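You operate a simulated robot arm through the tools that you are given. There is no shell and no other tool.

Carry out the task below with a simulated robot arm. There is one attempt and no reset: what you move stays moved.

JOB
Brake the roller and rub the oil off with the felt block.
Fine: the power is off and stays off; turn the roller's red mark to the top before braking; put the felt block back. Set down upright: felt block. What is to be rubbed or washed off counts as gone when no trace of it is left.

The check looks at the end state, three seconds after you hand in, the way a careful person would. Anything else that was tipped, shoved, dropped, spilled or broken makes it a failure.

ROBOT AND FRAMES
A 6-joint arm with a three-finger gripper, fixed in place. Base frame: the origin is at the foot of the arm, x ahead of it, y to its left, z up. Readings come in cm, degrees, newtons and seconds.
Its first joint turns from -166.0 to 166.0 degrees. Payload 4.89 kg.
Tool frame: the origin (TCP) lies between the finger pads and is the grasp point; the fingertips stand 3 cm ahead of it; z points along the fingers, y is the line along which they close. Largest opening 16.4 cm; the body of the gripper starts 12.5 cm behind the TCP.
Orientation is told as [roll, pitch, yaw] about the base's x, y, z axes, in that order, counted from this pose: with the fingers straight down and closing along the base's y, the tool's x points along the base's -x, its y along +y and its z along -z.

CONTROLS
- The arm moves only by the tool nudge_tool. Its argument "increments" is a list of rows, each a list of 2 entries, a list of its own where there are three numbers: the shift along the tool's x, y, z in cm, then the turn, a rotation vector about the tool's x, y, z in degrees. In form: [[[dx, dy, dz], [ax, ay, az]], ...]. A call has 1 to 20 rows; each row is the pose to reach, as a shift and turn from the pose commanded when the call began, along the tool's axes at that moment. "jaw" is the finger opening in cm, from 0 to 16.4, set as the call begins (left out, the last holds). Rows are played at 5 a second. More than 5 cm and 8.6 degrees between two rows, or a gripper value outside its range, and nothing of the call is played. Where a pose cannot be reached the arm comes as near as it can. A force on the tool above 70 N (or 10 N above the force at the start of the call, whichever is more), or a blocked arm, ends the call early, and 0.2 s more pass. Each finger travels about 10.8 cm/s and halts on what it meets, pressing with about 29 N; the grip force reading is that of the motor and also rises with nothing between the fingers. The clock runs only during rows and for 0.2 s after the last one: add rows that repeat a pose to give the fingers time. It gives the time, the measured TCP pose, the force on the tool (base axes), the opening and the grip force at its end, in the units of the frame above (readings bear some noise), with the torque about the TCP (base axes, N m) and any sound that the robot's microphone picked up, and new pictures: "pictures" is both (left out), scene, wrist or none.
- Cameras (640 x 400 px; columns grow to the right, rows downward): "scene" is fixed at [38.94, 48.95, 145.59]; the picture's right is [1.00, -0.08, 0.00], its down [-0.07, -0.86, -0.50] and it looks along [0.04, 0.50, -0.86] (base axes); focal length 314 px, centre (320, 200). "wrist" rides on the gripper at [7.6, -0.2, -15.2] in the tool frame; the picture's right is [0.02, 1.00, 0.00], its down [-0.88, 0.02, -0.47] and it looks along [-0.47, 0.01, 0.88] (tool axes); focal length 247 px, centre (320, 200). There is no depth. A picture from a camera that has moved, and an enlarged one, comes with that camera's place and axes in the base frame and with its lens. The place of the scene camera against the robot may be out by one fixed shift of up to 1.8 cm in any direction.
- raise_lower(by): slides the trunk up (or, below 0, down) by that many cm; the arm rides with it, the base frame stays. It gives what a move gives, with no picture.
- enlarge(camera, box): a new picture of the part [left, top, right, bottom] of that camera's present view, enlarged. The clock stands still meanwhile.
- close_job(): hands the job in; it is judged then, once.

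Nothing tells you positions but the pictures and the camera data. Unless the task says otherwise, let go and move clear before handing in.

The tools are called as name(argument=value, ...) on one line, values as JSON. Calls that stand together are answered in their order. nudge_tool: Moves the arm, as the interface text tells. Its arguments: {"type":"object","properties":{"increments":{"type":"array","items":{"type":"array"}},"jaw":{"type":"number"},"pictures":{"type":"string","enum":["both","scene","wrist","none"]}},"required":["increments"]} The other tools are called the same way: raise_lower (by) slides the trunk up or down; enlarge (camera, box) takes an enlarged picture of a part of a camera's view; close_job () hands the job in.

At the start:

```text
time: 0.0
eef_pos: [21.23, 75.65, 96.95]
tool_rot: [0.0, 0.0, -4.5]
force: [0.4, 0.0, 0.1]
ft_torque: [0.0, 0.0, -0.01]
width: 16.4
finger_force: 0.0
trunk travel left (down, up): [-17.5, 21.5]
```

scene: 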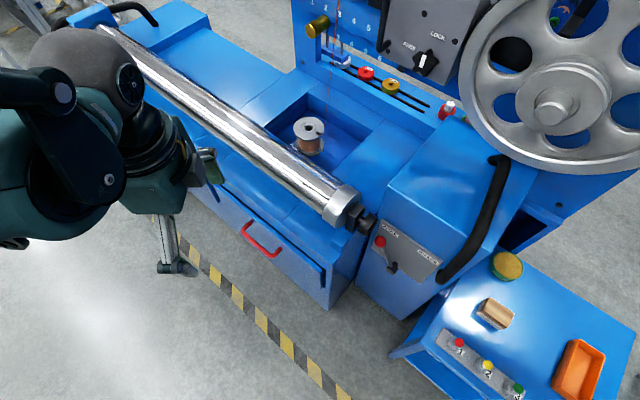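
wrist: 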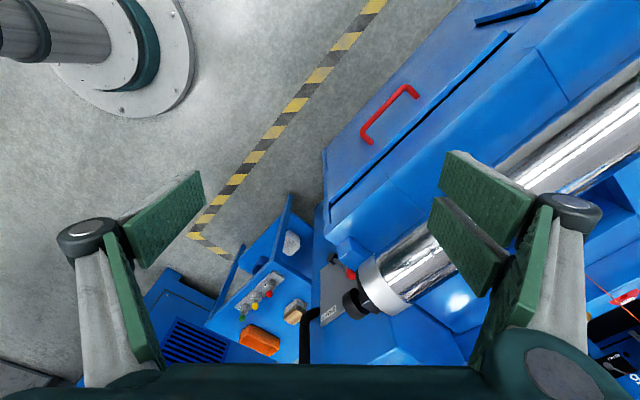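

I see a blue winding machine with a chrome roller, a panel with a red lever near the roller's end, and a side table holding a felt-like block, some buttons and an orange tray. I'll look closer at each part before moving.

enlarge(camera="scene", box=[320, 180, 480, 280])

enlarge(camera="scene", box=[400, 240, 640, 400])

enlarge(camera="scene", box=[290, 0, 530, 150])

enlarge(camera="scene", box=[60, 0, 380, 240])

enlarge(camera="wrist", box=[200, 200, 440, 370])

```text
4.00 times, centred on (400, 230) of scene
camera zoom: at [38.94, 48.95, 145.59], right [1.0, -0.08, 0.0], down [-0.07, -0.86, -0.5], along [0.04, 0.5, -0.86], focal length 1257 px, centre (0, 80)
```

zoom: 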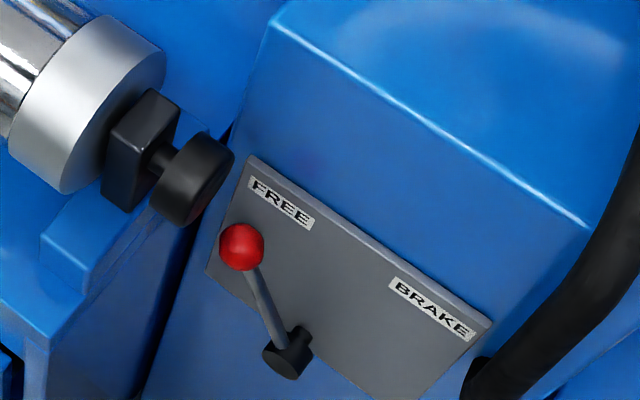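

```text
2.50 times, centred on (520, 320) of scene
camera zoom: at [38.94, 48.95, 145.59], right [1.0, -0.08, 0.0], down [-0.07, -0.86, -0.5], along [0.04, 0.5, -0.86], focal length 785 px, centre (-180, -100)
```

zoom: 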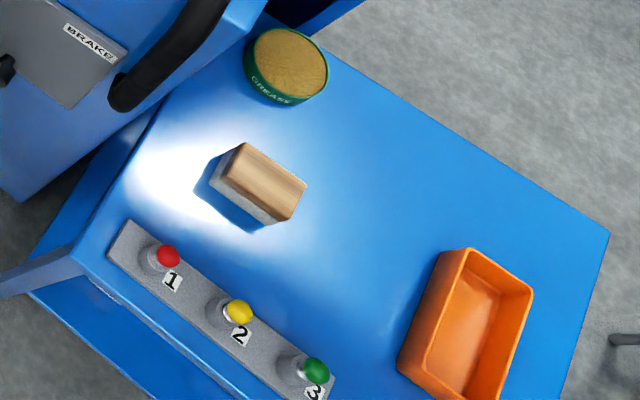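

```text
2.67 times, centred on (410, 75) of scene
camera zoom: at [38.94, 48.95, 145.59], right [1.0, -0.08, 0.0], down [-0.07, -0.86, -0.5], along [0.04, 0.5, -0.86], focal length 838 px, centre (80, 533)
```

zoom: 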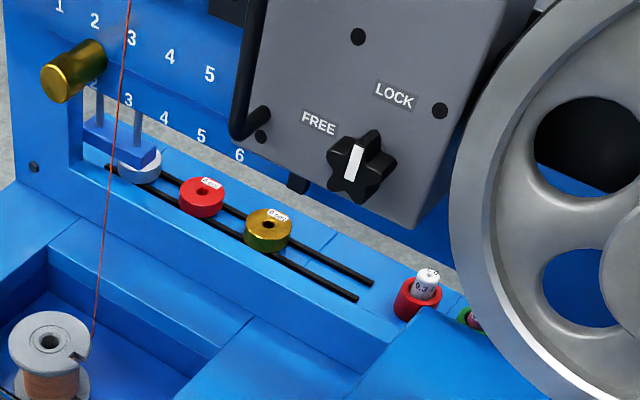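

```text
1.67 times, centred on (220, 120) of scene
camera zoom: at [38.94, 48.95, 145.59], right [1.0, -0.08, 0.0], down [-0.07, -0.86, -0.5], along [0.04, 0.5, -0.86], focal length 524 px, centre (487, 333)
```

zoom: 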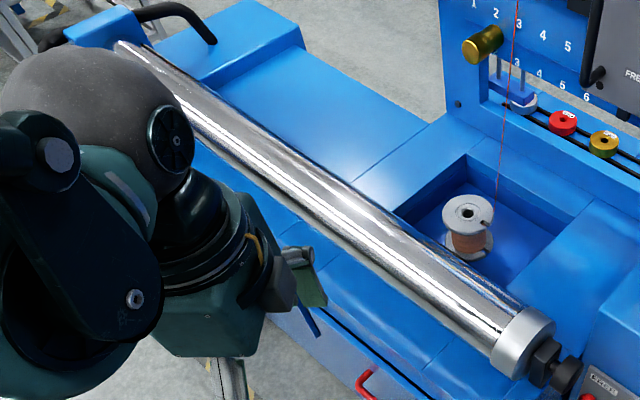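

```text
2.35 times, centred on (320, 285) of wrist
camera zoom: at [13.59, 75.95, 112.17], right [0.06, 1.0, 0.0], down [0.88, -0.05, 0.47], along [0.47, -0.03, -0.88], focal length 581 px, centre (320, 0)
```

zoom: 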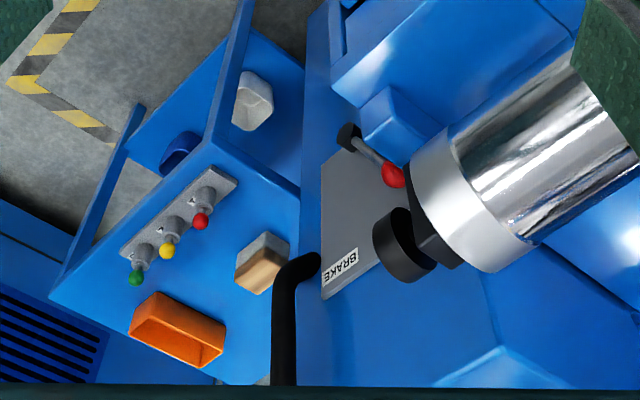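

I take the roller to run about 45° in plan, with its near end around (48, 83, 81). I'll enlarge the roller, its collar and the panels to find the oil and the red mark.

enlarge(camera="scene", box=[200, 90, 360, 190])

enlarge(camera="scene", box=[300, 160, 380, 240])

enlarge(camera="scene", box=[80, 10, 240, 110])

enlarge(camera="wrist", box=[320, 200, 480, 340])

enlarge(camera="wrist", box=[480, 60, 640, 200])

```text
4.00 times, centred on (280, 140) of scene
camera zoom: at [38.94, 48.95, 145.59], right [1.0, -0.08, 0.0], down [-0.07, -0.86, -0.5], along [0.04, 0.5, -0.86], focal length 1257 px, centre (480, 440)
```

zoom: 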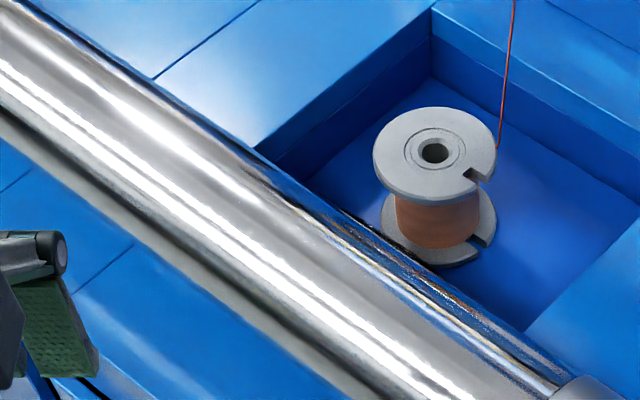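

```text
5.00 times, centred on (340, 200) of scene
camera zoom: at [38.94, 48.95, 145.59], right [1.0, -0.08, 0.0], down [-0.07, -0.86, -0.5], along [0.04, 0.5, -0.86], focal length 1571 px, centre (220, 200)
```

zoom: 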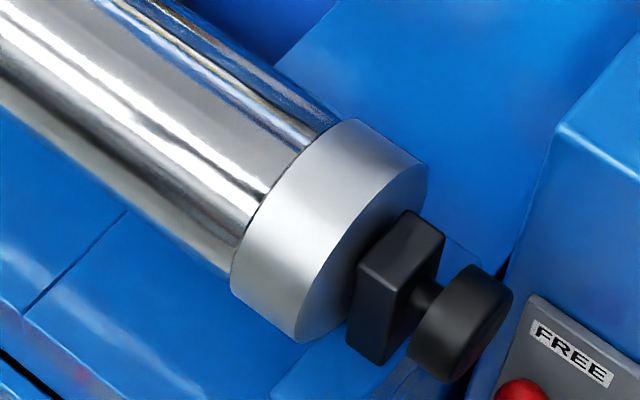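

```text
4.00 times, centred on (160, 60) of scene
camera zoom: at [38.94, 48.95, 145.59], right [1.0, -0.08, 0.0], down [-0.07, -0.86, -0.5], along [0.04, 0.5, -0.86], focal length 1257 px, centre (960, 760)
```

zoom: 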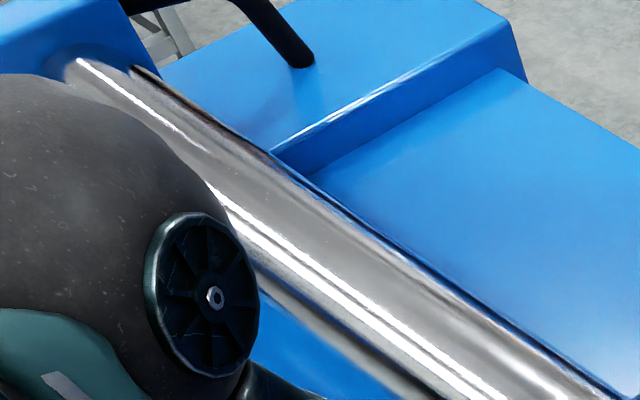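

```text
2.86 times, centred on (400, 270) of wrist
camera zoom: at [13.59, 75.95, 112.17], right [0.06, 1.0, 0.0], down [0.88, -0.05, 0.47], along [0.47, -0.03, -0.88], focal length 706 px, centre (91, 0)
```

zoom: 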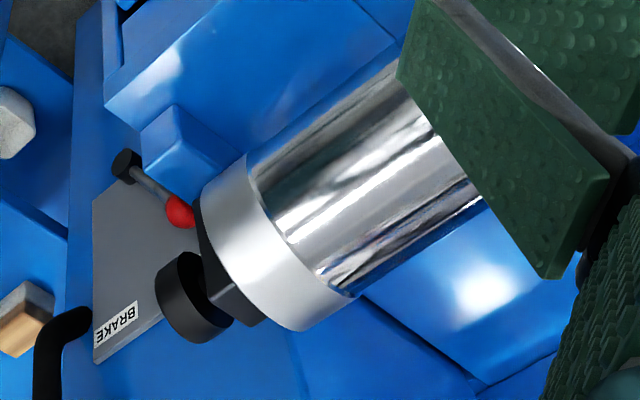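

```text
2.86 times, centred on (560, 130) of wrist
camera zoom: at [13.59, 75.95, 112.17], right [0.06, 1.0, 0.0], down [0.88, -0.05, 0.47], along [0.47, -0.03, -0.88], focal length 706 px, centre (-366, 400)
```

zoom: 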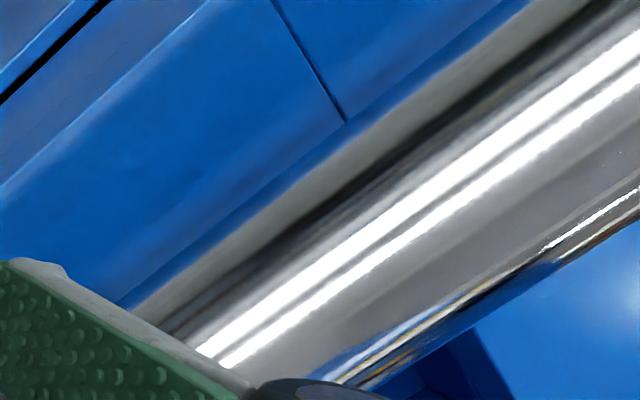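

No red mark or oil is visible from here, so both are probably on the hidden side. I estimate the knob at (52.6, 79.7, 81), the lever ball at (57.5, 80, 68.5) and the felt block near (90, 62, 53). Next I'll swing the tool so the wrist camera looks in from the operator's side.

nudge_tool(increments=[[[-2.7, 0.2, -0.4], [0, 0, -7]], [[-5.4, 0.4, -0.8], [0, 0, -14]], [[-8.1, 0.6, -1.2], [0, 0, -21]], [[-10.8, 0.8, -1.6], [0, 0, -28]], [[-13.5, 1.0, -2.0], [0, 0, -35]], [[-16.2, 1.2, -2.5], [0, 0, -42]], [[-18.9, 1.5, -3.0], [0, 0, -49.5]]])

```text
time: 1.6
eef_pos: [40.13, 75.43, 100.16]
tool_rot: [0.1, 0.0, 45.0]
force: [-0.2, 0.2, 0.4]
ft_torque: [0.01, -0.16, 0.0]
width: 16.4
finger_force: 0.1
trunk travel left (down, up): [-17.5, 21.5]
camera wrist: at [34.92, 69.88, 115.21], right [-0.72, 0.69, 0.0], down [0.61, 0.64, 0.47], along [0.33, 0.34, -0.88], focal length 247 px, centre (320, 200)
```

scene: 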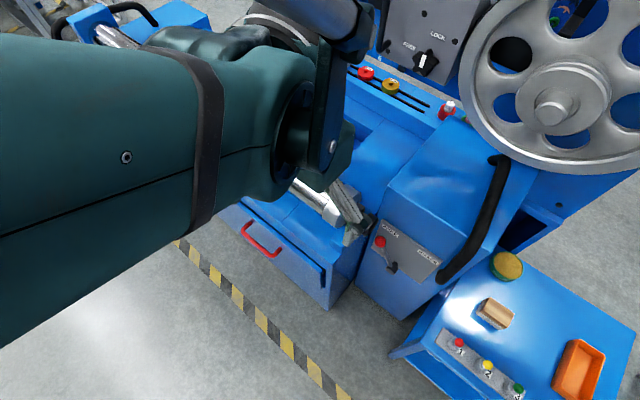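
wrist: 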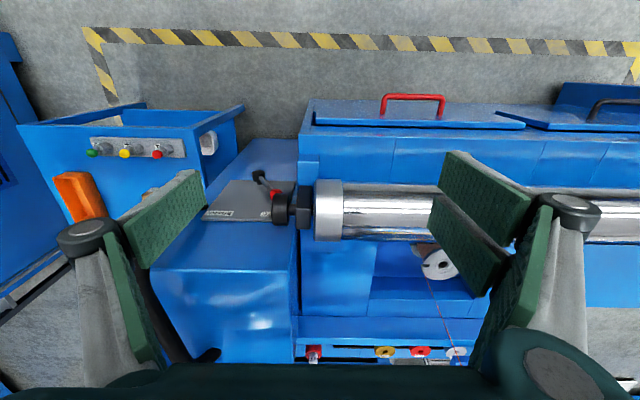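

Now the camera looks down from the operator's side and shows the lever panel, the collar and the knob. I'll enlarge the parts that matter.

enlarge(camera="wrist", box=[200, 150, 360, 250])

enlarge(camera="wrist", box=[300, 160, 460, 260])

enlarge(camera="wrist", box=[0, 90, 240, 240])

```text
4.00 times, centred on (280, 200) of wrist
camera zoom: at [34.92, 69.88, 115.21], right [-0.72, 0.69, 0.0], down [0.61, 0.64, 0.47], along [0.33, 0.34, -0.88], focal length 988 px, centre (480, 200)
```

zoom: 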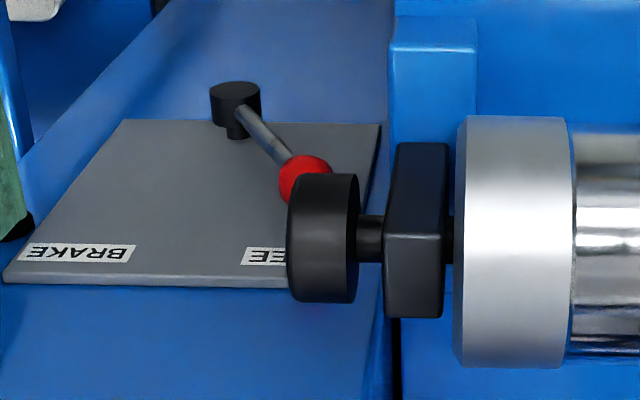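

```text
4.00 times, centred on (380, 210) of wrist
camera zoom: at [34.92, 69.88, 115.21], right [-0.72, 0.69, 0.0], down [0.61, 0.64, 0.47], along [0.33, 0.34, -0.88], focal length 988 px, centre (80, 160)
```

zoom: 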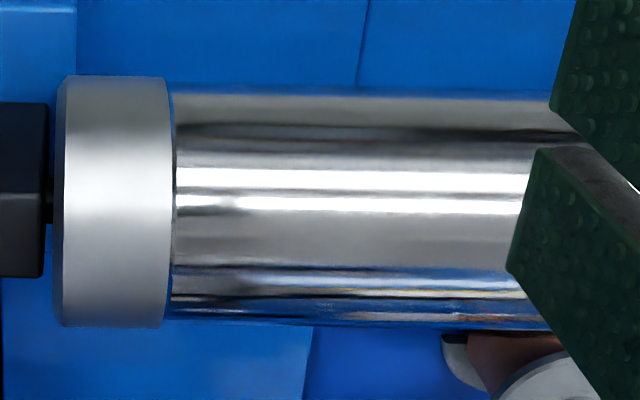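

```text
2.67 times, centred on (120, 165) of wrist
camera zoom: at [34.92, 69.88, 115.21], right [-0.72, 0.69, 0.0], down [0.61, 0.64, 0.47], along [0.33, 0.34, -0.88], focal length 659 px, centre (853, 293)
```

zoom: 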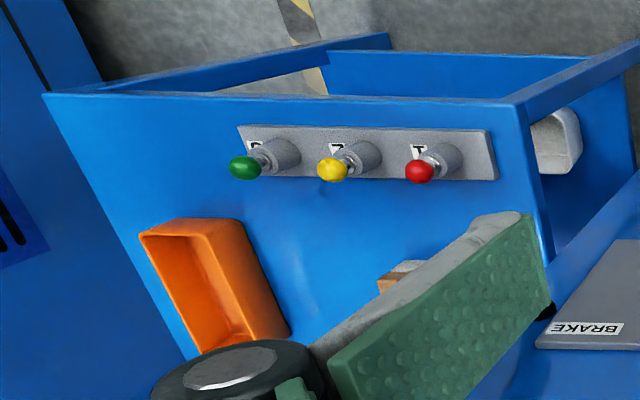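

The lever panel is almost vertical, the black block is a fixed bearing, and the knob sits on the shaft. To see the roller's front and underside I'll tilt the tool forward, which brings the camera below the gripper.

nudge_tool(increments=[[[0, 0, 0], [0, -8, 0]], [[0, 0, 0], [0, -16, 0]], [[0, 0, 0], [0, -24, 0]], [[0, 0, 0], [0, -32, 0]], [[0, 0, 0], [0, -40, 0]], [[0, 0, 0], [0, -48, 0]], [[0, 0, 0], [0, -56, 0]], [[0, 0, 0], [0, -60, 0]]])

```text
time: 3.4
eef_pos: [40.13, 75.45, 100.06]
tool_rot: [0.1, -60.1, 44.9]
force: [0.8, 0.3, 0.0]
ft_torque: [0.03, 0.0, -0.02]
width: 16.38
finger_force: 0.0
trunk travel left (down, up): [-17.5, 21.5]
camera wrist: at [28.28, 63.35, 100.89], right [-0.71, 0.7, -0.02], down [0.01, 0.03, 1.0], along [0.7, 0.71, -0.03], focal length 247 px, centre (320, 200)
```

scene: 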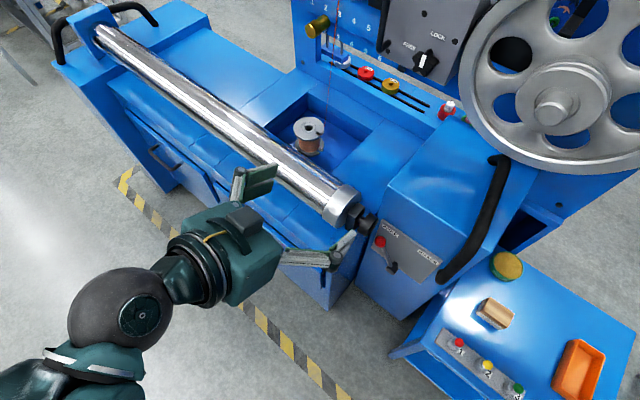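
wrist: 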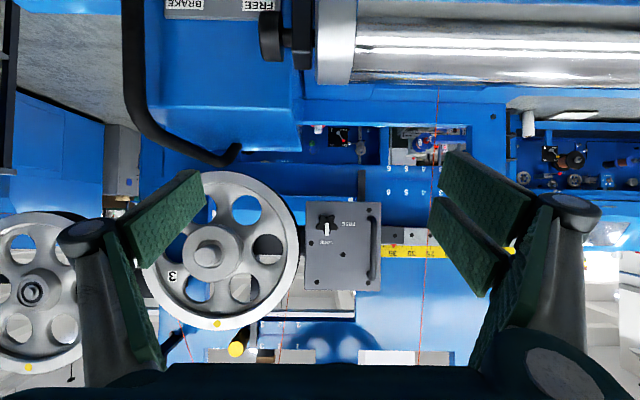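

The tilt worked and the far view is clear. Now I'll back off a little and drop down to look at the roller's lower front from below.

nudge_tool(increments=[[[4, 0, 0.7], [0, -3, 0]], [[8, 0, 1.4], [0, -6, 0]], [[12, 0, 2.1], [0, -9, 0]], [[16, 0, 2.8], [0, -12, 0]], [[20, 0, 3.5], [0, -15, 0]], [[23, 0, 4], [0, -15, 0]]])

```text
time: 4.8
eef_pos: [37.66, 82.5, 94.4]
tool_rot: [-0.1, -75.0, 44.9]
force: [0.1, 0.3, -0.9]
ft_torque: [0.06, 0.0, -0.04]
width: 16.39
finger_force: 0.2
out of reach, approached as far as the arm can: row 2, 3, 4, 5, 6
trunk travel left (down, up): [-17.5, 21.5]
camera wrist: at [26.01, 70.47, 90.88], right [-0.71, 0.7, -0.02], down [-0.17, -0.15, 0.97], along [0.68, 0.69, 0.23], focal length 247 px, centre (320, 200)
```

scene: 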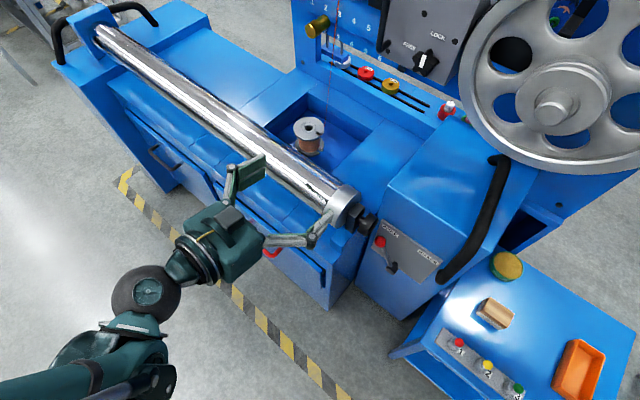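
wrist: 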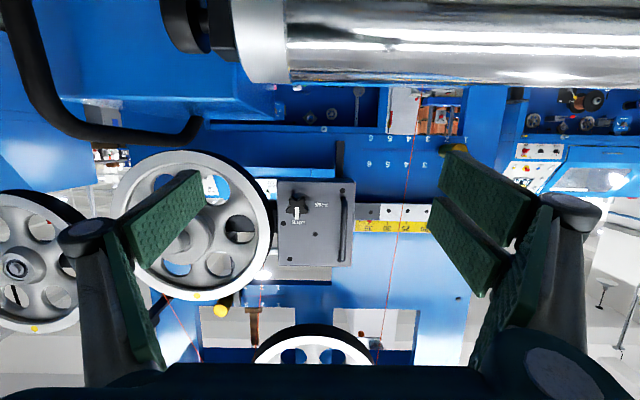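

The arm folded to its limit there, so I'll straighten up again. Next I'll turn the tool so its fingers close across the roller axis and hover over the knob.

nudge_tool(increments=[[[-0.8, 0, -0.2], [0, 7.5, 0]], [[-1.6, 0, -0.4], [0, 15, 0]], [[-2.4, 0, -0.6], [0, 22.5, 0]], [[-3.2, 0, -0.8], [0, 30, 0]], [[-4.0, 0, -1.0], [0, 37.5, 0]], [[-4.8, 0, -1.2], [0, 45, 0]], [[-5.6, 0, -1.5], [0, 52.5, 0]], [[-6.4, 0, -1.7], [0, 60, 0]], [[-7.2, 0, -1.9], [0, 67.5, 0]], [[-8.0, 0, -2.1], [0, 75, 0]]], pictures="none")

```text
time: 7.0
eef_pos: [37.9, 82.33, 102.74]
tool_rot: [0.0, 0.1, 45.0]
force: [-1.0, -1.0, 0.0]
ft_torque: [0.11, -0.09, -0.02]
width: 16.39
finger_force: 0.0
trunk travel left (down, up): [-17.5, 21.5]
```

nudge_tool(increments=[[[-0.8, -1.1, 0], [0, 0, -8]], [[-1.6, -2.3, 0], [0, 0, -16]], [[-2.4, -3.4, 0], [0, 0, -24]], [[-3.2, -4.5, 0], [0, 0, -32]], [[-4.0, -5.7, 0], [0, 0, -40]], [[-4.8, -6.8, 0], [0, 0, -48]], [[-5.6, -8.0, 0], [0, 0, -56]], [[-6.4, -9.1, 0], [0, 0, -64]], [[-7.2, -10.2, 0], [0, 0, -72]], [[-8.0, -11.4, 0], [0, 0, -80]], [[-8.8, -12.5, 0], [0, 0, -88]], [[-8.8, -12.5, 0], [0, 0, -90]]], jaw=9)

```text
time: 9.6
eef_pos: [52.88, 79.97, 102.67]
tool_rot: [0.0, 0.0, 135.0]
force: [0.7, 0.1, 0.3]
ft_torque: [-0.04, -0.02, 0.01]
width: 8.99
finger_force: 0.0
trunk travel left (down, up): [-17.5, 21.5]
camera wrist: at [58.49, 74.61, 117.81], right [-0.69, -0.72, 0.0], down [-0.64, 0.61, 0.47], along [-0.34, 0.33, -0.88], focal length 247 px, centre (320, 200)
```

scene: 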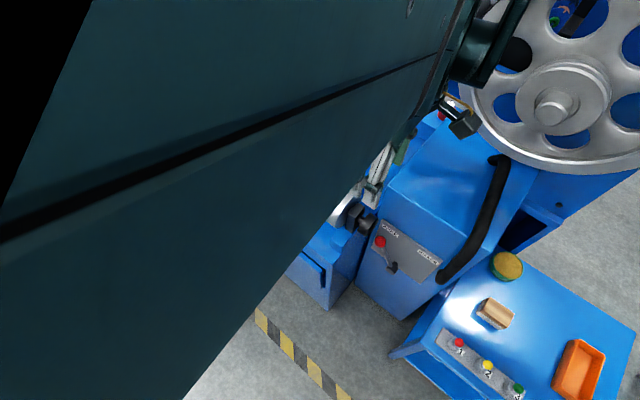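
wrist: 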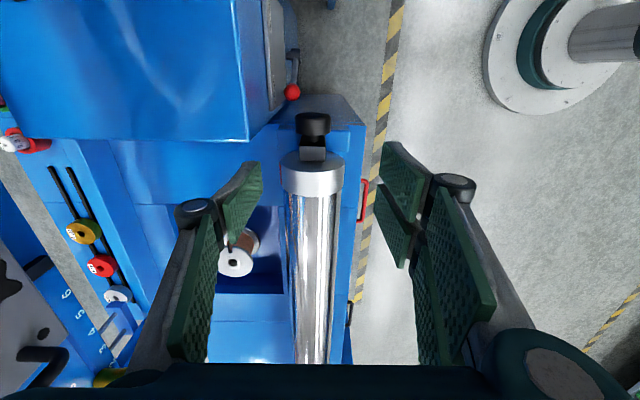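

The camera now looks along the roller from the knob end. I'll enlarge to pin down the knob and look for the mark.

enlarge(camera="wrist", box=[240, 80, 400, 180])

enlarge(camera="wrist", box=[250, 160, 400, 370])

enlarge(camera="scene", box=[320, 180, 480, 280])

```text
4.00 times, centred on (320, 130) of wrist
camera zoom: at [58.49, 74.61, 117.81], right [-0.69, -0.72, 0.0], down [-0.64, 0.61, 0.47], along [-0.34, 0.33, -0.88], focal length 988 px, centre (320, 480)
```

zoom: 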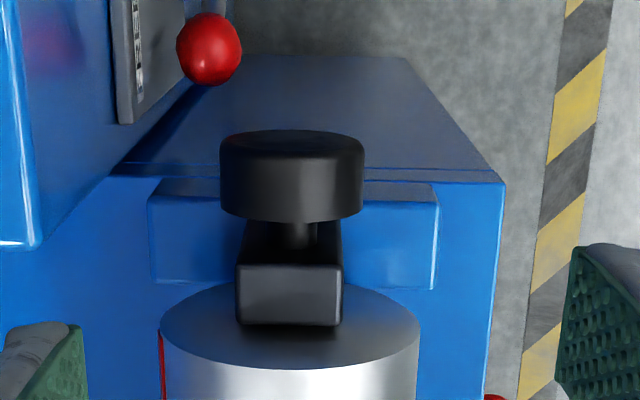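

```text
1.90 times, centred on (325, 265) of wrist
camera zoom: at [58.49, 74.61, 117.81], right [-0.69, -0.72, 0.0], down [-0.64, 0.61, 0.47], along [-0.34, 0.33, -0.88], focal length 470 px, centre (310, 76)
```

zoom: 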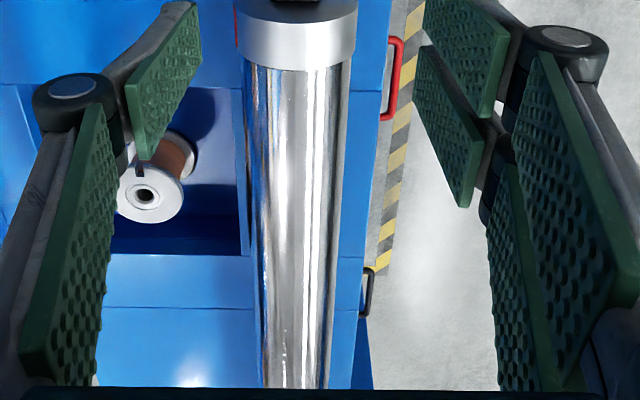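

```text
4.00 times, centred on (400, 230) of scene
camera zoom: at [38.94, 48.95, 145.59], right [1.0, -0.08, 0.0], down [-0.07, -0.86, -0.5], along [0.04, 0.5, -0.86], focal length 1257 px, centre (0, 80)
```

zoom: 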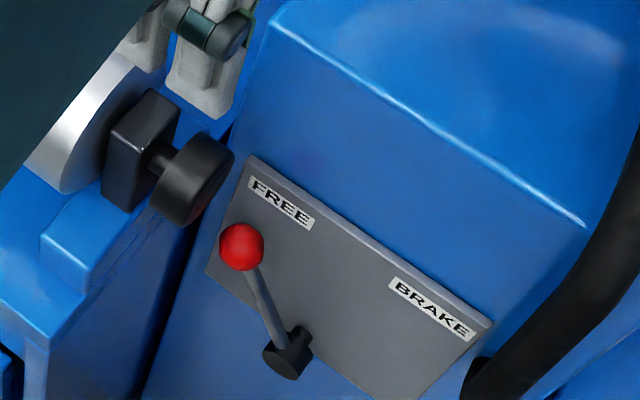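

The red mark shows as a thin line on the back edge of the collar, about 80–90° behind the top. Triangulating from several wrist views puts the knob centre at about (54.0, 80.5, 79.8). I'll come down over it with the fingers in front of and behind it.

nudge_tool(increments=[[[0.2, -0.5, 4], [0, 0, 0]], [[0.4, -1.1, 8], [0, 0, 0]], [[0.4, -1.1, 12], [0, 0, 0]], [[0.4, -1.1, 15], [0, 0, 0]]])

```text
time: 10.6
eef_pos: [53.93, 80.18, 87.66]
tool_rot: [0.0, 0.1, 135.1]
force: [-0.6, -0.1, -0.4]
ft_torque: [0.08, -0.07, -0.01]
width: 9.01
finger_force: 0.2
trunk travel left (down, up): [-17.5, 21.5]
camera wrist: at [59.46, 74.89, 102.84], right [-0.69, -0.72, 0.0], down [-0.64, 0.61, 0.47], along [-0.34, 0.33, -0.88], focal length 247 px, centre (320, 200)
```

scene: 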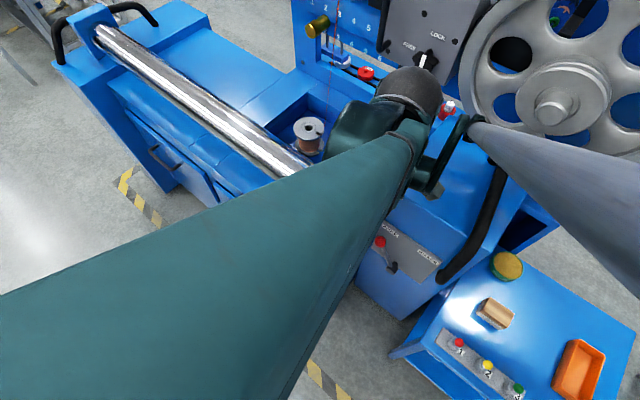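
wrist: 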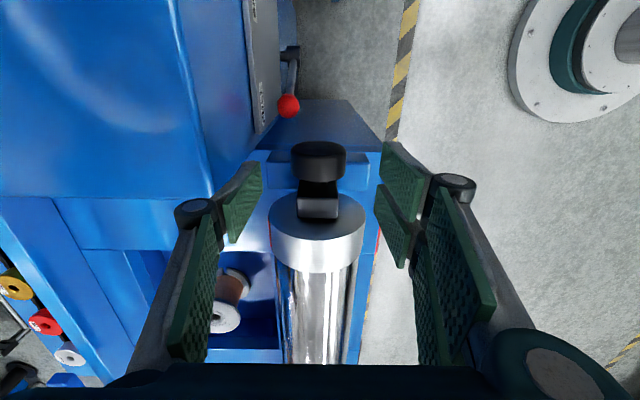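

enlarge(camera="wrist", box=[240, 120, 400, 280])

```text
2.50 times, centred on (320, 200) of wrist
camera zoom: at [59.46, 74.89, 102.84], right [-0.69, -0.72, 0.0], down [-0.64, 0.61, 0.47], along [-0.34, 0.33, -0.88], focal length 617 px, centre (320, 200)
```

zoom: 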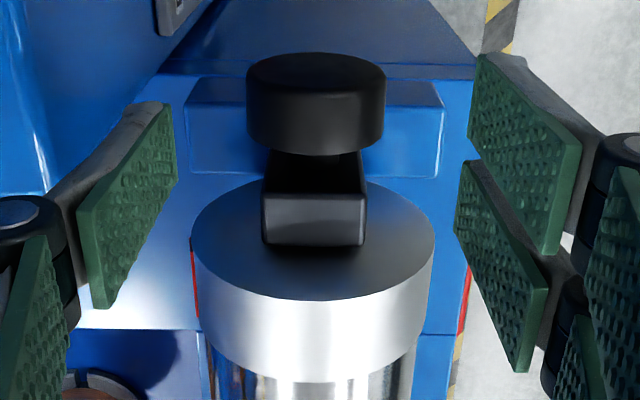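

The knob lies between the fingers with good clearance. I'll go down to axis height and close on it.

nudge_tool(increments=[[[-0.1, -0.1, 3], [0, 0, 0]], [[-0.2, -0.2, 6], [0, 0, 0]], [[-0.2, -0.2, 7.9], [0, 0, 0]], [[-0.2, -0.2, 7.9], [0, 0, 0]]])

nudge_tool(increments=[[[0, 0, 0], [0, 0, 0]], [[0, 0, 0], [0, 0, 0]], [[0, 0, 0], [0, 0, 0]], [[0, 0, 0], [0, 0, 0]]], jaw=5)

```text
time: 11.6
eef_pos: [53.86, 80.52, 79.76]
tool_rot: [0.1, 0.0, 135.0]
force: [0.2, 0.1, 1.0]
ft_torque: [0.0, 0.02, 0.01]
width: 8.98
finger_force: 0.1
trunk travel left (down, up): [-17.5, 21.5]
camera wrist: at [59.44, 75.18, 94.9], right [-0.69, -0.72, 0.0], down [-0.64, 0.61, 0.47], along [-0.34, 0.33, -0.88], focal length 247 px, centre (320, 200)
```

scene: 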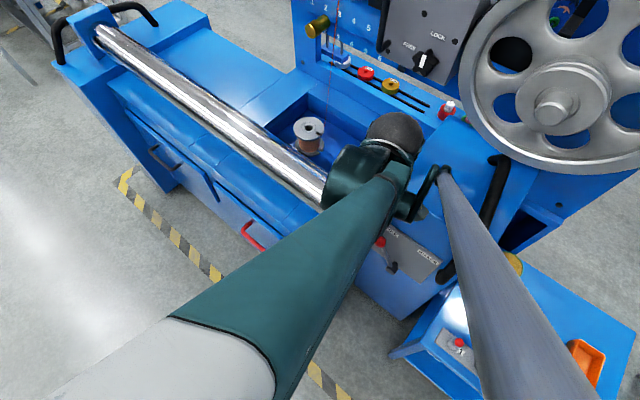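
wrist: 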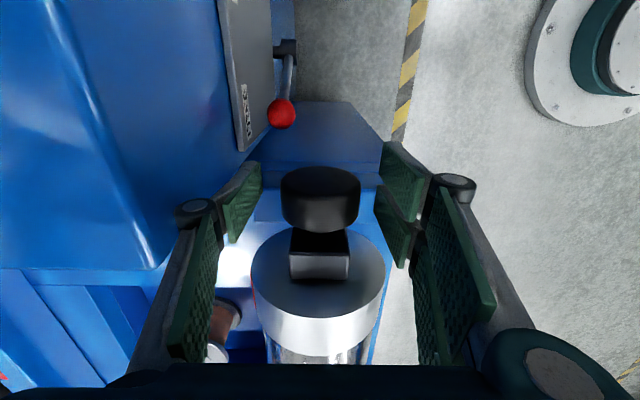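

```text
time: 12.6
eef_pos: [53.76, 80.55, 79.85]
tool_rot: [0.0, 0.1, 135.0]
force: [-2.8, -2.3, -0.8]
ft_torque: [-0.01, -0.03, 0.02]
width: 5.16
finger_force: 2.1
trunk travel left (down, up): [-17.5, 21.5]
camera wrist: at [59.43, 75.17, 94.94], right [-0.69, -0.72, 0.0], down [-0.64, 0.61, 0.47], along [-0.34, 0.33, -0.88], focal length 247 px, centre (320, 200)
```

scene: 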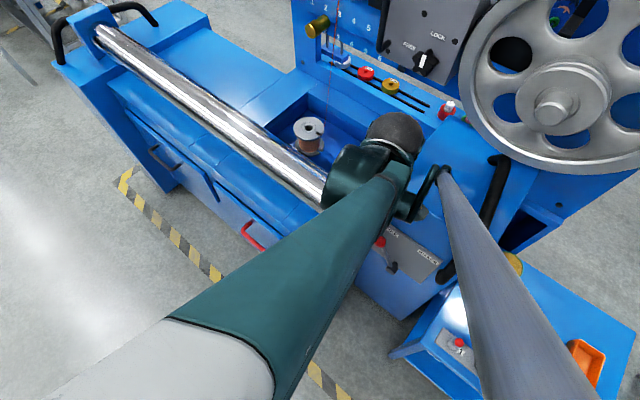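
wrist: 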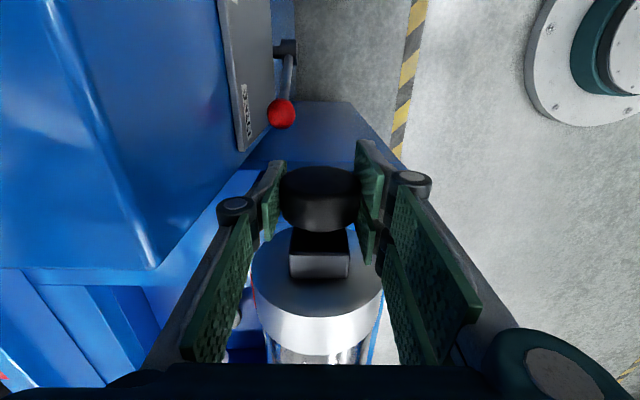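

The fingers have met the knob at 5.16 cm. I'll tighten the grip and turn it about the roller axis so the back of the collar comes up to the top.

nudge_tool(increments=[[[0, 0, 0], [0, 0, 0]], [[0, 0, 0], [0, 0, 0]], [[0, 0, 0], [3, 0, 0]], [[0, 0, 0], [7, 0, 0]], [[0, 0, 0], [11, 0, 0]], [[0, 0, 0], [15, 0, 0]], [[0, 0, 0], [19, 0, 0]], [[0, 0, 0], [23, 0, 0]], [[0, 0, 0], [27, 0, 0]], [[0, 0, 0], [30, 0, 0]]], jaw=3)

```text
time: 14.3
eef_pos: [53.65, 80.35, 80.14]
tool_rot: [-18.9, 0.1, 135.1]
force: [-14.3, -18.7, 36.0]
ft_torque: [-0.97, 1.97, 1.54]
width: 5.45
finger_force: 30.0
trunk travel left (down, up): [-17.5, 21.5]
stopped in row 8: the force on the tool passed its limit at 74 N (the readings are from after the stop); the commanded pose is now the measured one
camera wrist: at [55.71, 71.44, 94.51], right [-0.65, -0.68, -0.33], down [-0.74, 0.5, 0.44], along [-0.14, 0.53, -0.84], focal length 247 px, centre (320, 200)
```

scene: 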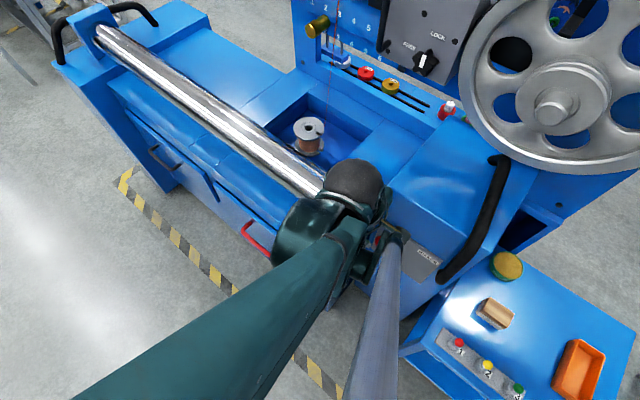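
wrist: 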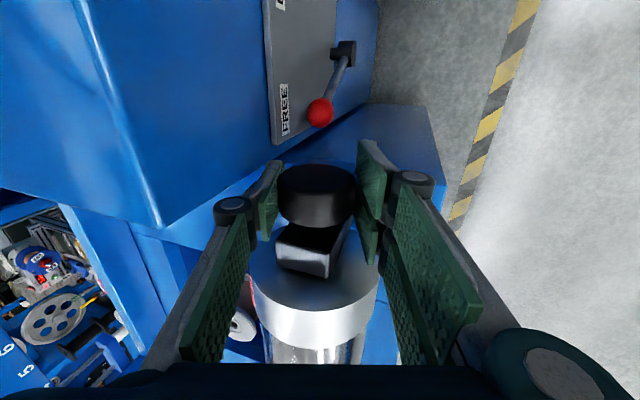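

The turn stopped at 19° on force, so I need to know whether the collar turned with the knob or the fingers slipped. I'll zoom in to check.

enlarge(camera="wrist", box=[220, 150, 400, 360])

enlarge(camera="scene", box=[280, 150, 440, 290])

```text
1.90 times, centred on (310, 255) of wrist
camera zoom: at [55.71, 71.44, 94.51], right [-0.65, -0.68, -0.33], down [-0.74, 0.5, 0.44], along [-0.14, 0.53, -0.84], focal length 470 px, centre (339, 95)
```

zoom: 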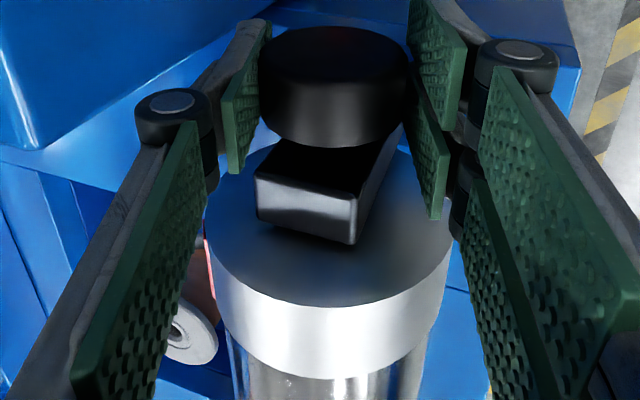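

```text
2.86 times, centred on (360, 220) of scene
camera zoom: at [38.94, 48.95, 145.59], right [1.0, -0.08, 0.0], down [-0.07, -0.86, -0.5], along [0.04, 0.5, -0.86], focal length 898 px, centre (206, 143)
```

zoom: 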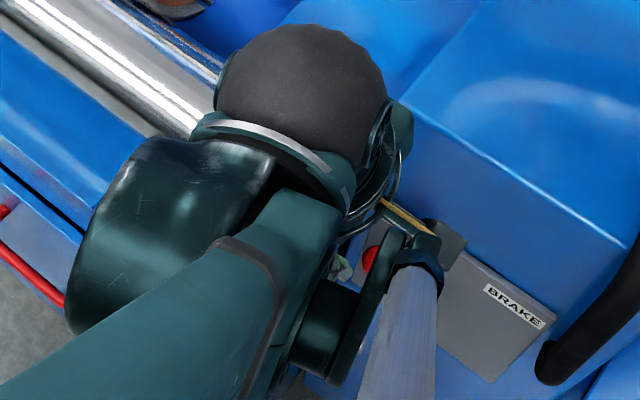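

The mark still shows at the silhouette although the camera has tilted 19°, so the collar did turn with the knob. The force came from strain in the grip. I'll open the fingers to relax it and see where the arm settles.

nudge_tool(increments=[[[0, 0, 0], [0, 0, 0]], [[0, 0, 0], [0, 0, 0]], [[0, 0, 0], [0, 0, 0]]], jaw=7.5)

enlarge(camera="wrist", box=[220, 150, 400, 360])

```text
time: 15.1
eef_pos: [53.78, 80.45, 79.79]
tool_rot: [-19.0, 0.0, 135.0]
force: [-0.2, 0.0, -0.9]
ft_torque: [-0.02, 0.02, 0.03]
width: 7.51
finger_force: 0.0
trunk travel left (down, up): [-17.5, 21.5]
camera wrist: at [55.85, 71.63, 94.2], right [-0.65, -0.68, -0.32], down [-0.74, 0.5, 0.44], along [-0.14, 0.53, -0.84], focal length 247 px, centre (320, 200)
```

scene: 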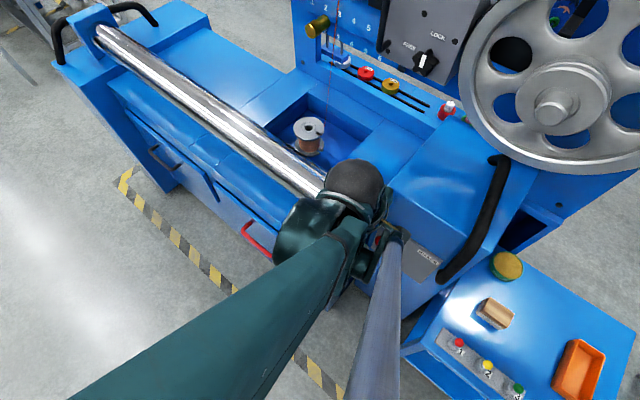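
wrist: 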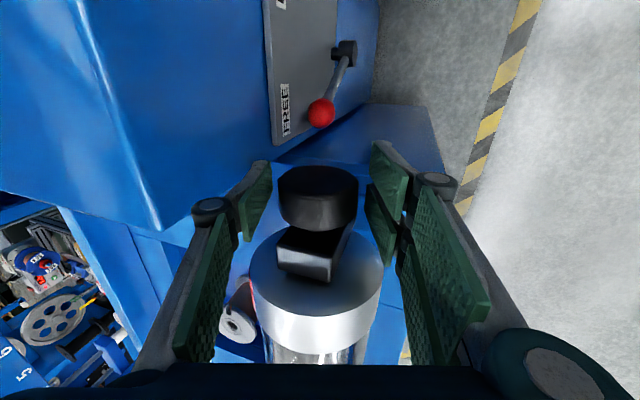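

```text
1.90 times, centred on (310, 255) of wrist
camera zoom: at [55.85, 71.63, 94.2], right [-0.65, -0.68, -0.32], down [-0.74, 0.5, 0.44], along [-0.14, 0.53, -0.84], focal length 470 px, centre (339, 95)
```

zoom: 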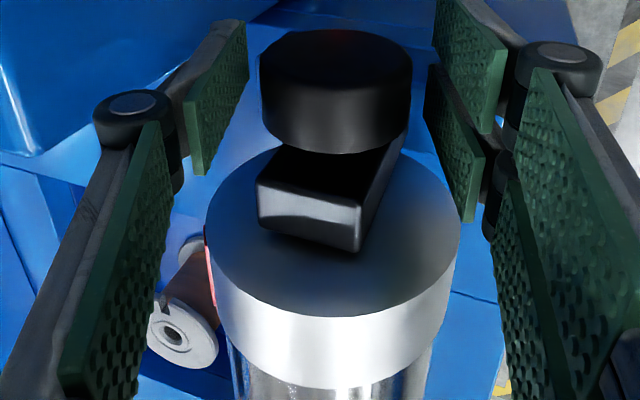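

The roller stayed where it was turned and the arm relaxed. I'll regrip at this tilt and turn slowly to see how the force builds.

nudge_tool(increments=[[[0, 0, 0], [0, 0, 0]], [[0, 0, 0], [0, 0, 0]], [[0, 0, 0], [0, 0, 0]], [[0, 0, 0], [0, 0, 0]]], jaw=3.5, pictures="none")

nudge_tool(increments=[[[0, 0, 0], [1, 0, 0]], [[0, 0, 0], [2, 0, 0]], [[0, 0, 0], [3, 0, 0]], [[0, 0, 0], [4, 0, 0]], [[0, 0, 0], [5, 0, 0]], [[0, 0, 0], [6, 0, 0]]], pictures="none")

```text
time: 16.1
eef_pos: [53.65, 80.42, 79.86]
tool_rot: [-18.9, 0.0, 135.0]
force: [-30.2, -36.9, -27.1]
ft_torque: [-1.52, 0.18, 1.41]
width: 5.64
finger_force: 26.2
trunk travel left (down, up): [-17.5, 21.5]
```

```text
time: 17.5
eef_pos: [53.66, 80.39, 80.0]
tool_rot: [-25.0, 0.1, 135.0]
force: [-45.5, -48.2, 17.2]
ft_torque: [-1.71, 2.31, 1.86]
width: 6.18
finger_force: 28.8
trunk travel left (down, up): [-17.5, 21.5]
```

The width is growing and there is a sideways force on gripping, so a finger may be touching something besides the knob. I'll look at this state closely before going on.

enlarge(camera="wrist", box=[220, 140, 420, 265])

enlarge(camera="wrist", box=[200, 240, 420, 380])

enlarge(camera="scene", box=[300, 180, 440, 290])

```text
3.20 times, centred on (320, 202) of wrist
camera zoom: at [54.61, 70.4, 93.84], right [-0.63, -0.66, -0.42], down [-0.78, 0.47, 0.42], along [-0.08, 0.59, -0.8], focal length 790 px, centre (320, 192)
```

zoom: 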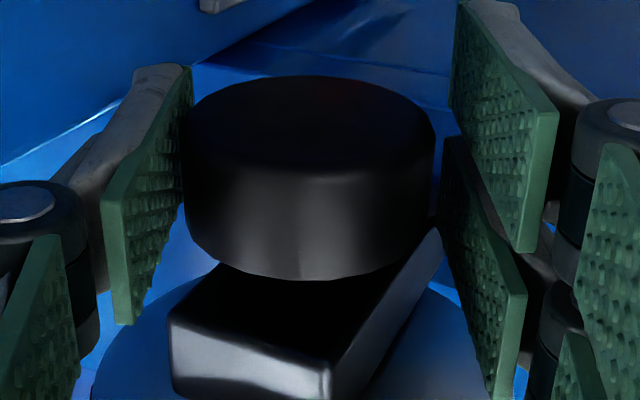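

```text
2.86 times, centred on (310, 310) of wrist
camera zoom: at [54.61, 70.4, 93.84], right [-0.63, -0.66, -0.42], down [-0.78, 0.47, 0.42], along [-0.08, 0.59, -0.8], focal length 706 px, centre (349, -114)
```

zoom: 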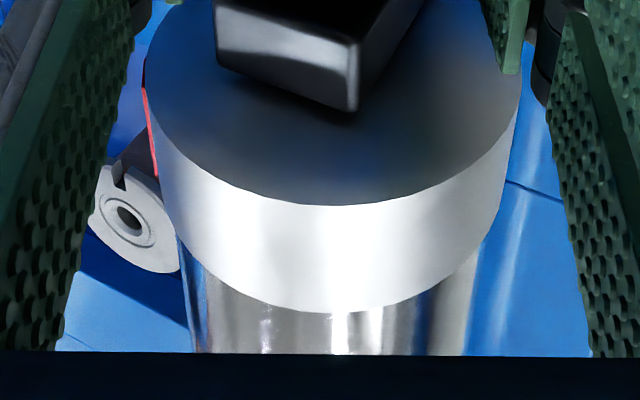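

```text
3.64 times, centred on (370, 235) of scene
camera zoom: at [38.94, 48.95, 145.59], right [1.0, -0.08, 0.0], down [-0.07, -0.86, -0.5], along [0.04, 0.5, -0.86], focal length 1142 px, centre (138, 73)
```

zoom: 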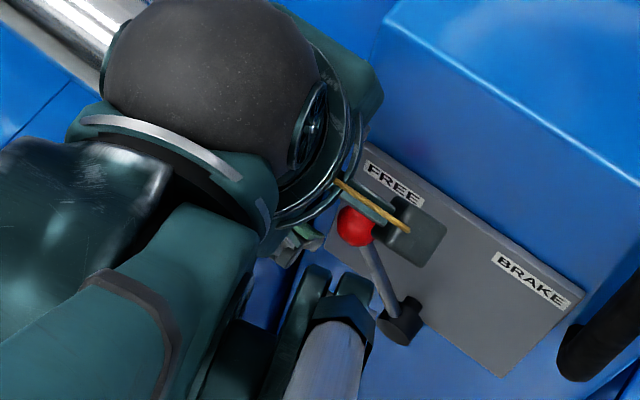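

The gripper really has two fingers on the front side, about 6 cm wide together, and one of them is catching the bearing block's corner. I'll release, slide 1.3 cm outward along the axis so only the knob is held, and grip again.

nudge_tool(increments=[[[0, 0, 0], [0, 0, 0]], [[0, 0, 0], [0, 0, 0]], [[0.7, 0, 0], [0, 0, 0]], [[1.3, 0, 0], [0, 0, 0]], [[1.3, 0, 0], [0, 0, 0]]], jaw=7.5, pictures="none")

nudge_tool(increments=[[[0, 0, 0], [0, 0, 0]], [[0, 0, 0], [0, 0, 0]], [[0, 0, 0], [0, 0, 0]], [[0, 0, 0], [0, 0, 0]]], jaw=5.2, pictures="wrist")

enlarge(camera="wrist", box=[220, 140, 420, 265])

```text
time: 18.7
eef_pos: [54.78, 79.47, 79.74]
tool_rot: [-24.9, 0.0, 134.9]
force: [0.1, 0.0, -0.4]
ft_torque: [-0.03, -0.03, -0.03]
width: 7.49
finger_force: 0.0
trunk travel left (down, up): [-17.5, 21.5]
```

```text
time: 19.7
eef_pos: [54.58, 79.44, 79.74]
tool_rot: [-25.0, 0.1, 135.1]
force: [3.2, 3.5, 2.6]
ft_torque: [-0.02, 0.06, -0.06]
width: 5.42
finger_force: 2.7
trunk travel left (down, up): [-17.5, 21.5]
camera wrist: at [55.74, 69.64, 93.55], right [-0.63, -0.66, -0.42], down [-0.78, 0.47, 0.42], along [-0.08, 0.59, -0.8], focal length 247 px, centre (320, 200)
```

wrist: 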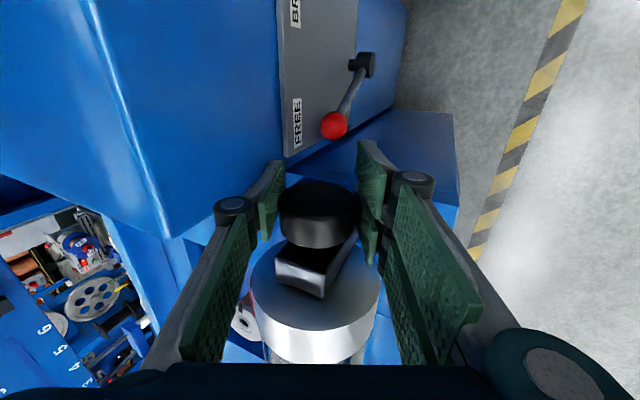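

```text
3.20 times, centred on (320, 202) of wrist
camera zoom: at [55.74, 69.64, 93.55], right [-0.63, -0.66, -0.42], down [-0.78, 0.47, 0.42], along [-0.08, 0.59, -0.8], focal length 790 px, centre (320, 192)
```

zoom: 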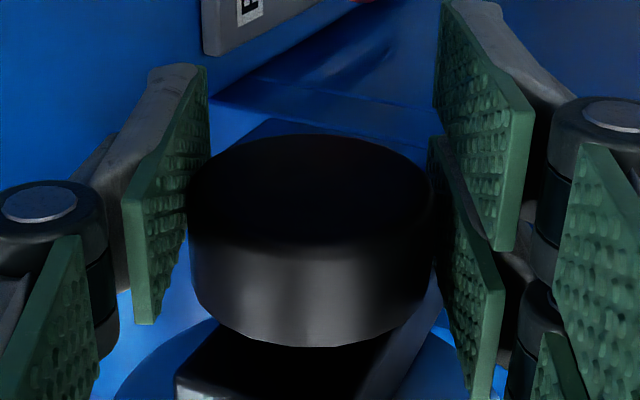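

The grip is now on the knob alone, with a 0.13 cm offset to correct. I'll centre it, grip firmly and turn slowly.

nudge_tool(increments=[[[0, -0.13, 0], [0, 0, 0]], [[0, -0.13, 0], [0, 0, 0]], [[0, -0.13, 0], [0, 0, 0]]], jaw=3, pictures="none")

nudge_tool(increments=[[[0, 0, 0], [2, 0, 0]], [[0, 0, 0], [4, 0, 0]], [[0, 0, 0], [6, 0, 0]], [[0, 0, 0], [8, 0, 0]], [[0, 0, 0], [10, 0, 0]]], pictures="none")

```text
time: 20.5
eef_pos: [54.83, 79.64, 79.86]
tool_rot: [-24.9, 0.1, 135.0]
force: [10.7, 2.1, 1.0]
ft_torque: [-0.31, -0.17, 0.24]
width: 5.1
finger_force: 45.3
trunk travel left (down, up): [-17.5, 21.5]
```

```text
time: 21.7
eef_pos: [54.83, 79.62, 79.87]
tool_rot: [-35.0, 0.0, 134.8]
force: [21.9, 4.3, -0.7]
ft_torque: [-0.18, -0.07, 0.23]
width: 5.11
finger_force: 45.2
trunk travel left (down, up): [-17.5, 21.5]
```

Now it turns freely with almost no torque. I'll keep turning.

nudge_tool(increments=[[[0, 0, 0], [2.5, 0, 0]], [[0, 0, 0], [5, 0, 0]], [[0, 0, 0], [7.5, 0, 0]], [[0, 0, 0], [10, 0, 0]], [[0, 0, 0], [12.5, 0, 0]], [[0, 0, 0], [15, 0, 0]], [[0, 0, 0], [17.5, 0, 0]], [[0, 0, 0], [20, 0, 0]]])

```text
time: 23.5
eef_pos: [54.71, 79.65, 79.91]
tool_rot: [-55.0, 0.0, 134.9]
force: [9.0, -0.7, 16.7]
ft_torque: [-0.06, 0.03, 0.05]
width: 5.05
finger_force: 44.8
trunk travel left (down, up): [-17.5, 21.5]
camera wrist: at [51.47, 65.4, 88.74], right [-0.39, -0.42, -0.82], down [-0.9, 0.34, 0.26], along [0.17, 0.84, -0.51], focal length 247 px, centre (320, 200)
```

scene: 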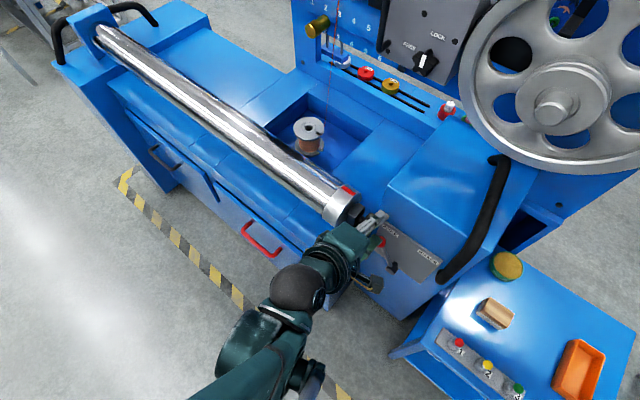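
wrist: 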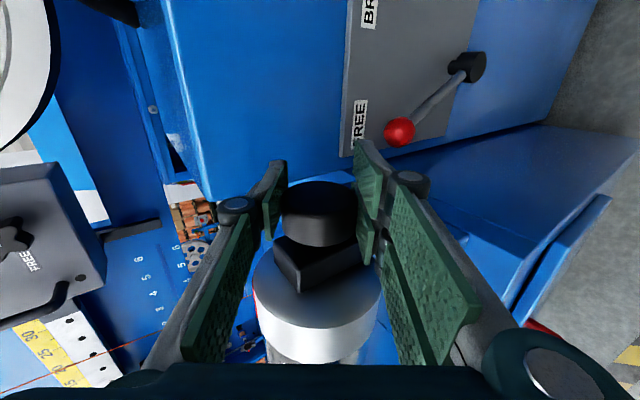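

The red mark has come into the scene camera's view on the collar. I'll zoom in to measure its angle and look for oil.

enlarge(camera="scene", box=[300, 160, 380, 240])

enlarge(camera="scene", box=[200, 90, 360, 190])

enlarge(camera="scene", box=[80, 10, 240, 110])

```text
5.00 times, centred on (340, 200) of scene
camera zoom: at [38.94, 48.95, 145.59], right [1.0, -0.08, 0.0], down [-0.07, -0.86, -0.5], along [0.04, 0.5, -0.86], focal length 1571 px, centre (220, 200)
```

zoom: 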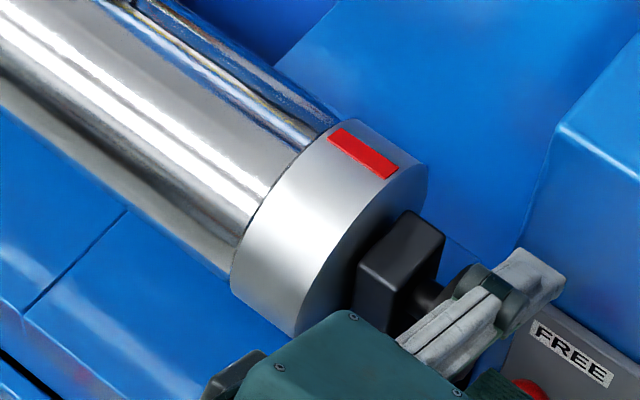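

```text
4.00 times, centred on (280, 140) of scene
camera zoom: at [38.94, 48.95, 145.59], right [1.0, -0.08, 0.0], down [-0.07, -0.86, -0.5], along [0.04, 0.5, -0.86], focal length 1257 px, centre (480, 440)
```

zoom: 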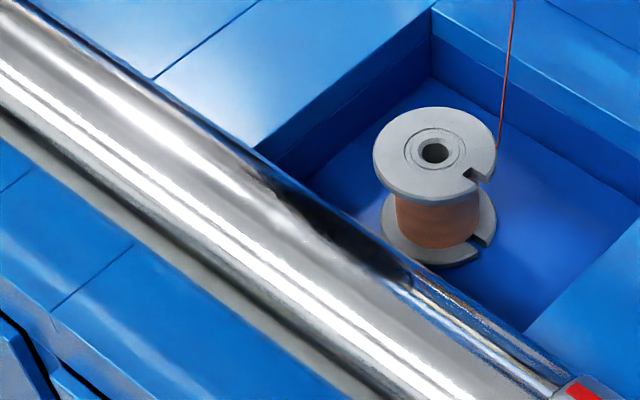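

```text
4.00 times, centred on (160, 60) of scene
camera zoom: at [38.94, 48.95, 145.59], right [1.0, -0.08, 0.0], down [-0.07, -0.86, -0.5], along [0.04, 0.5, -0.86], focal length 1257 px, centre (960, 760)
```

zoom: 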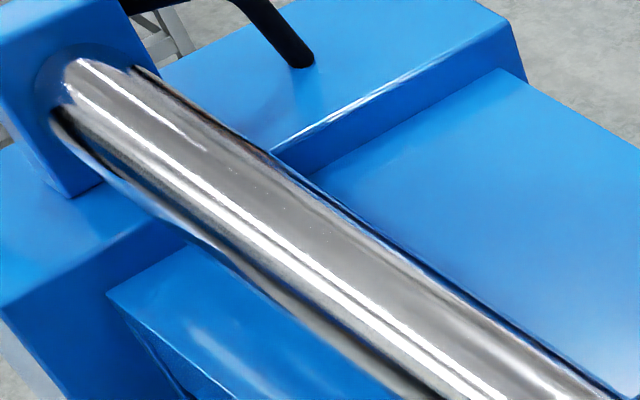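

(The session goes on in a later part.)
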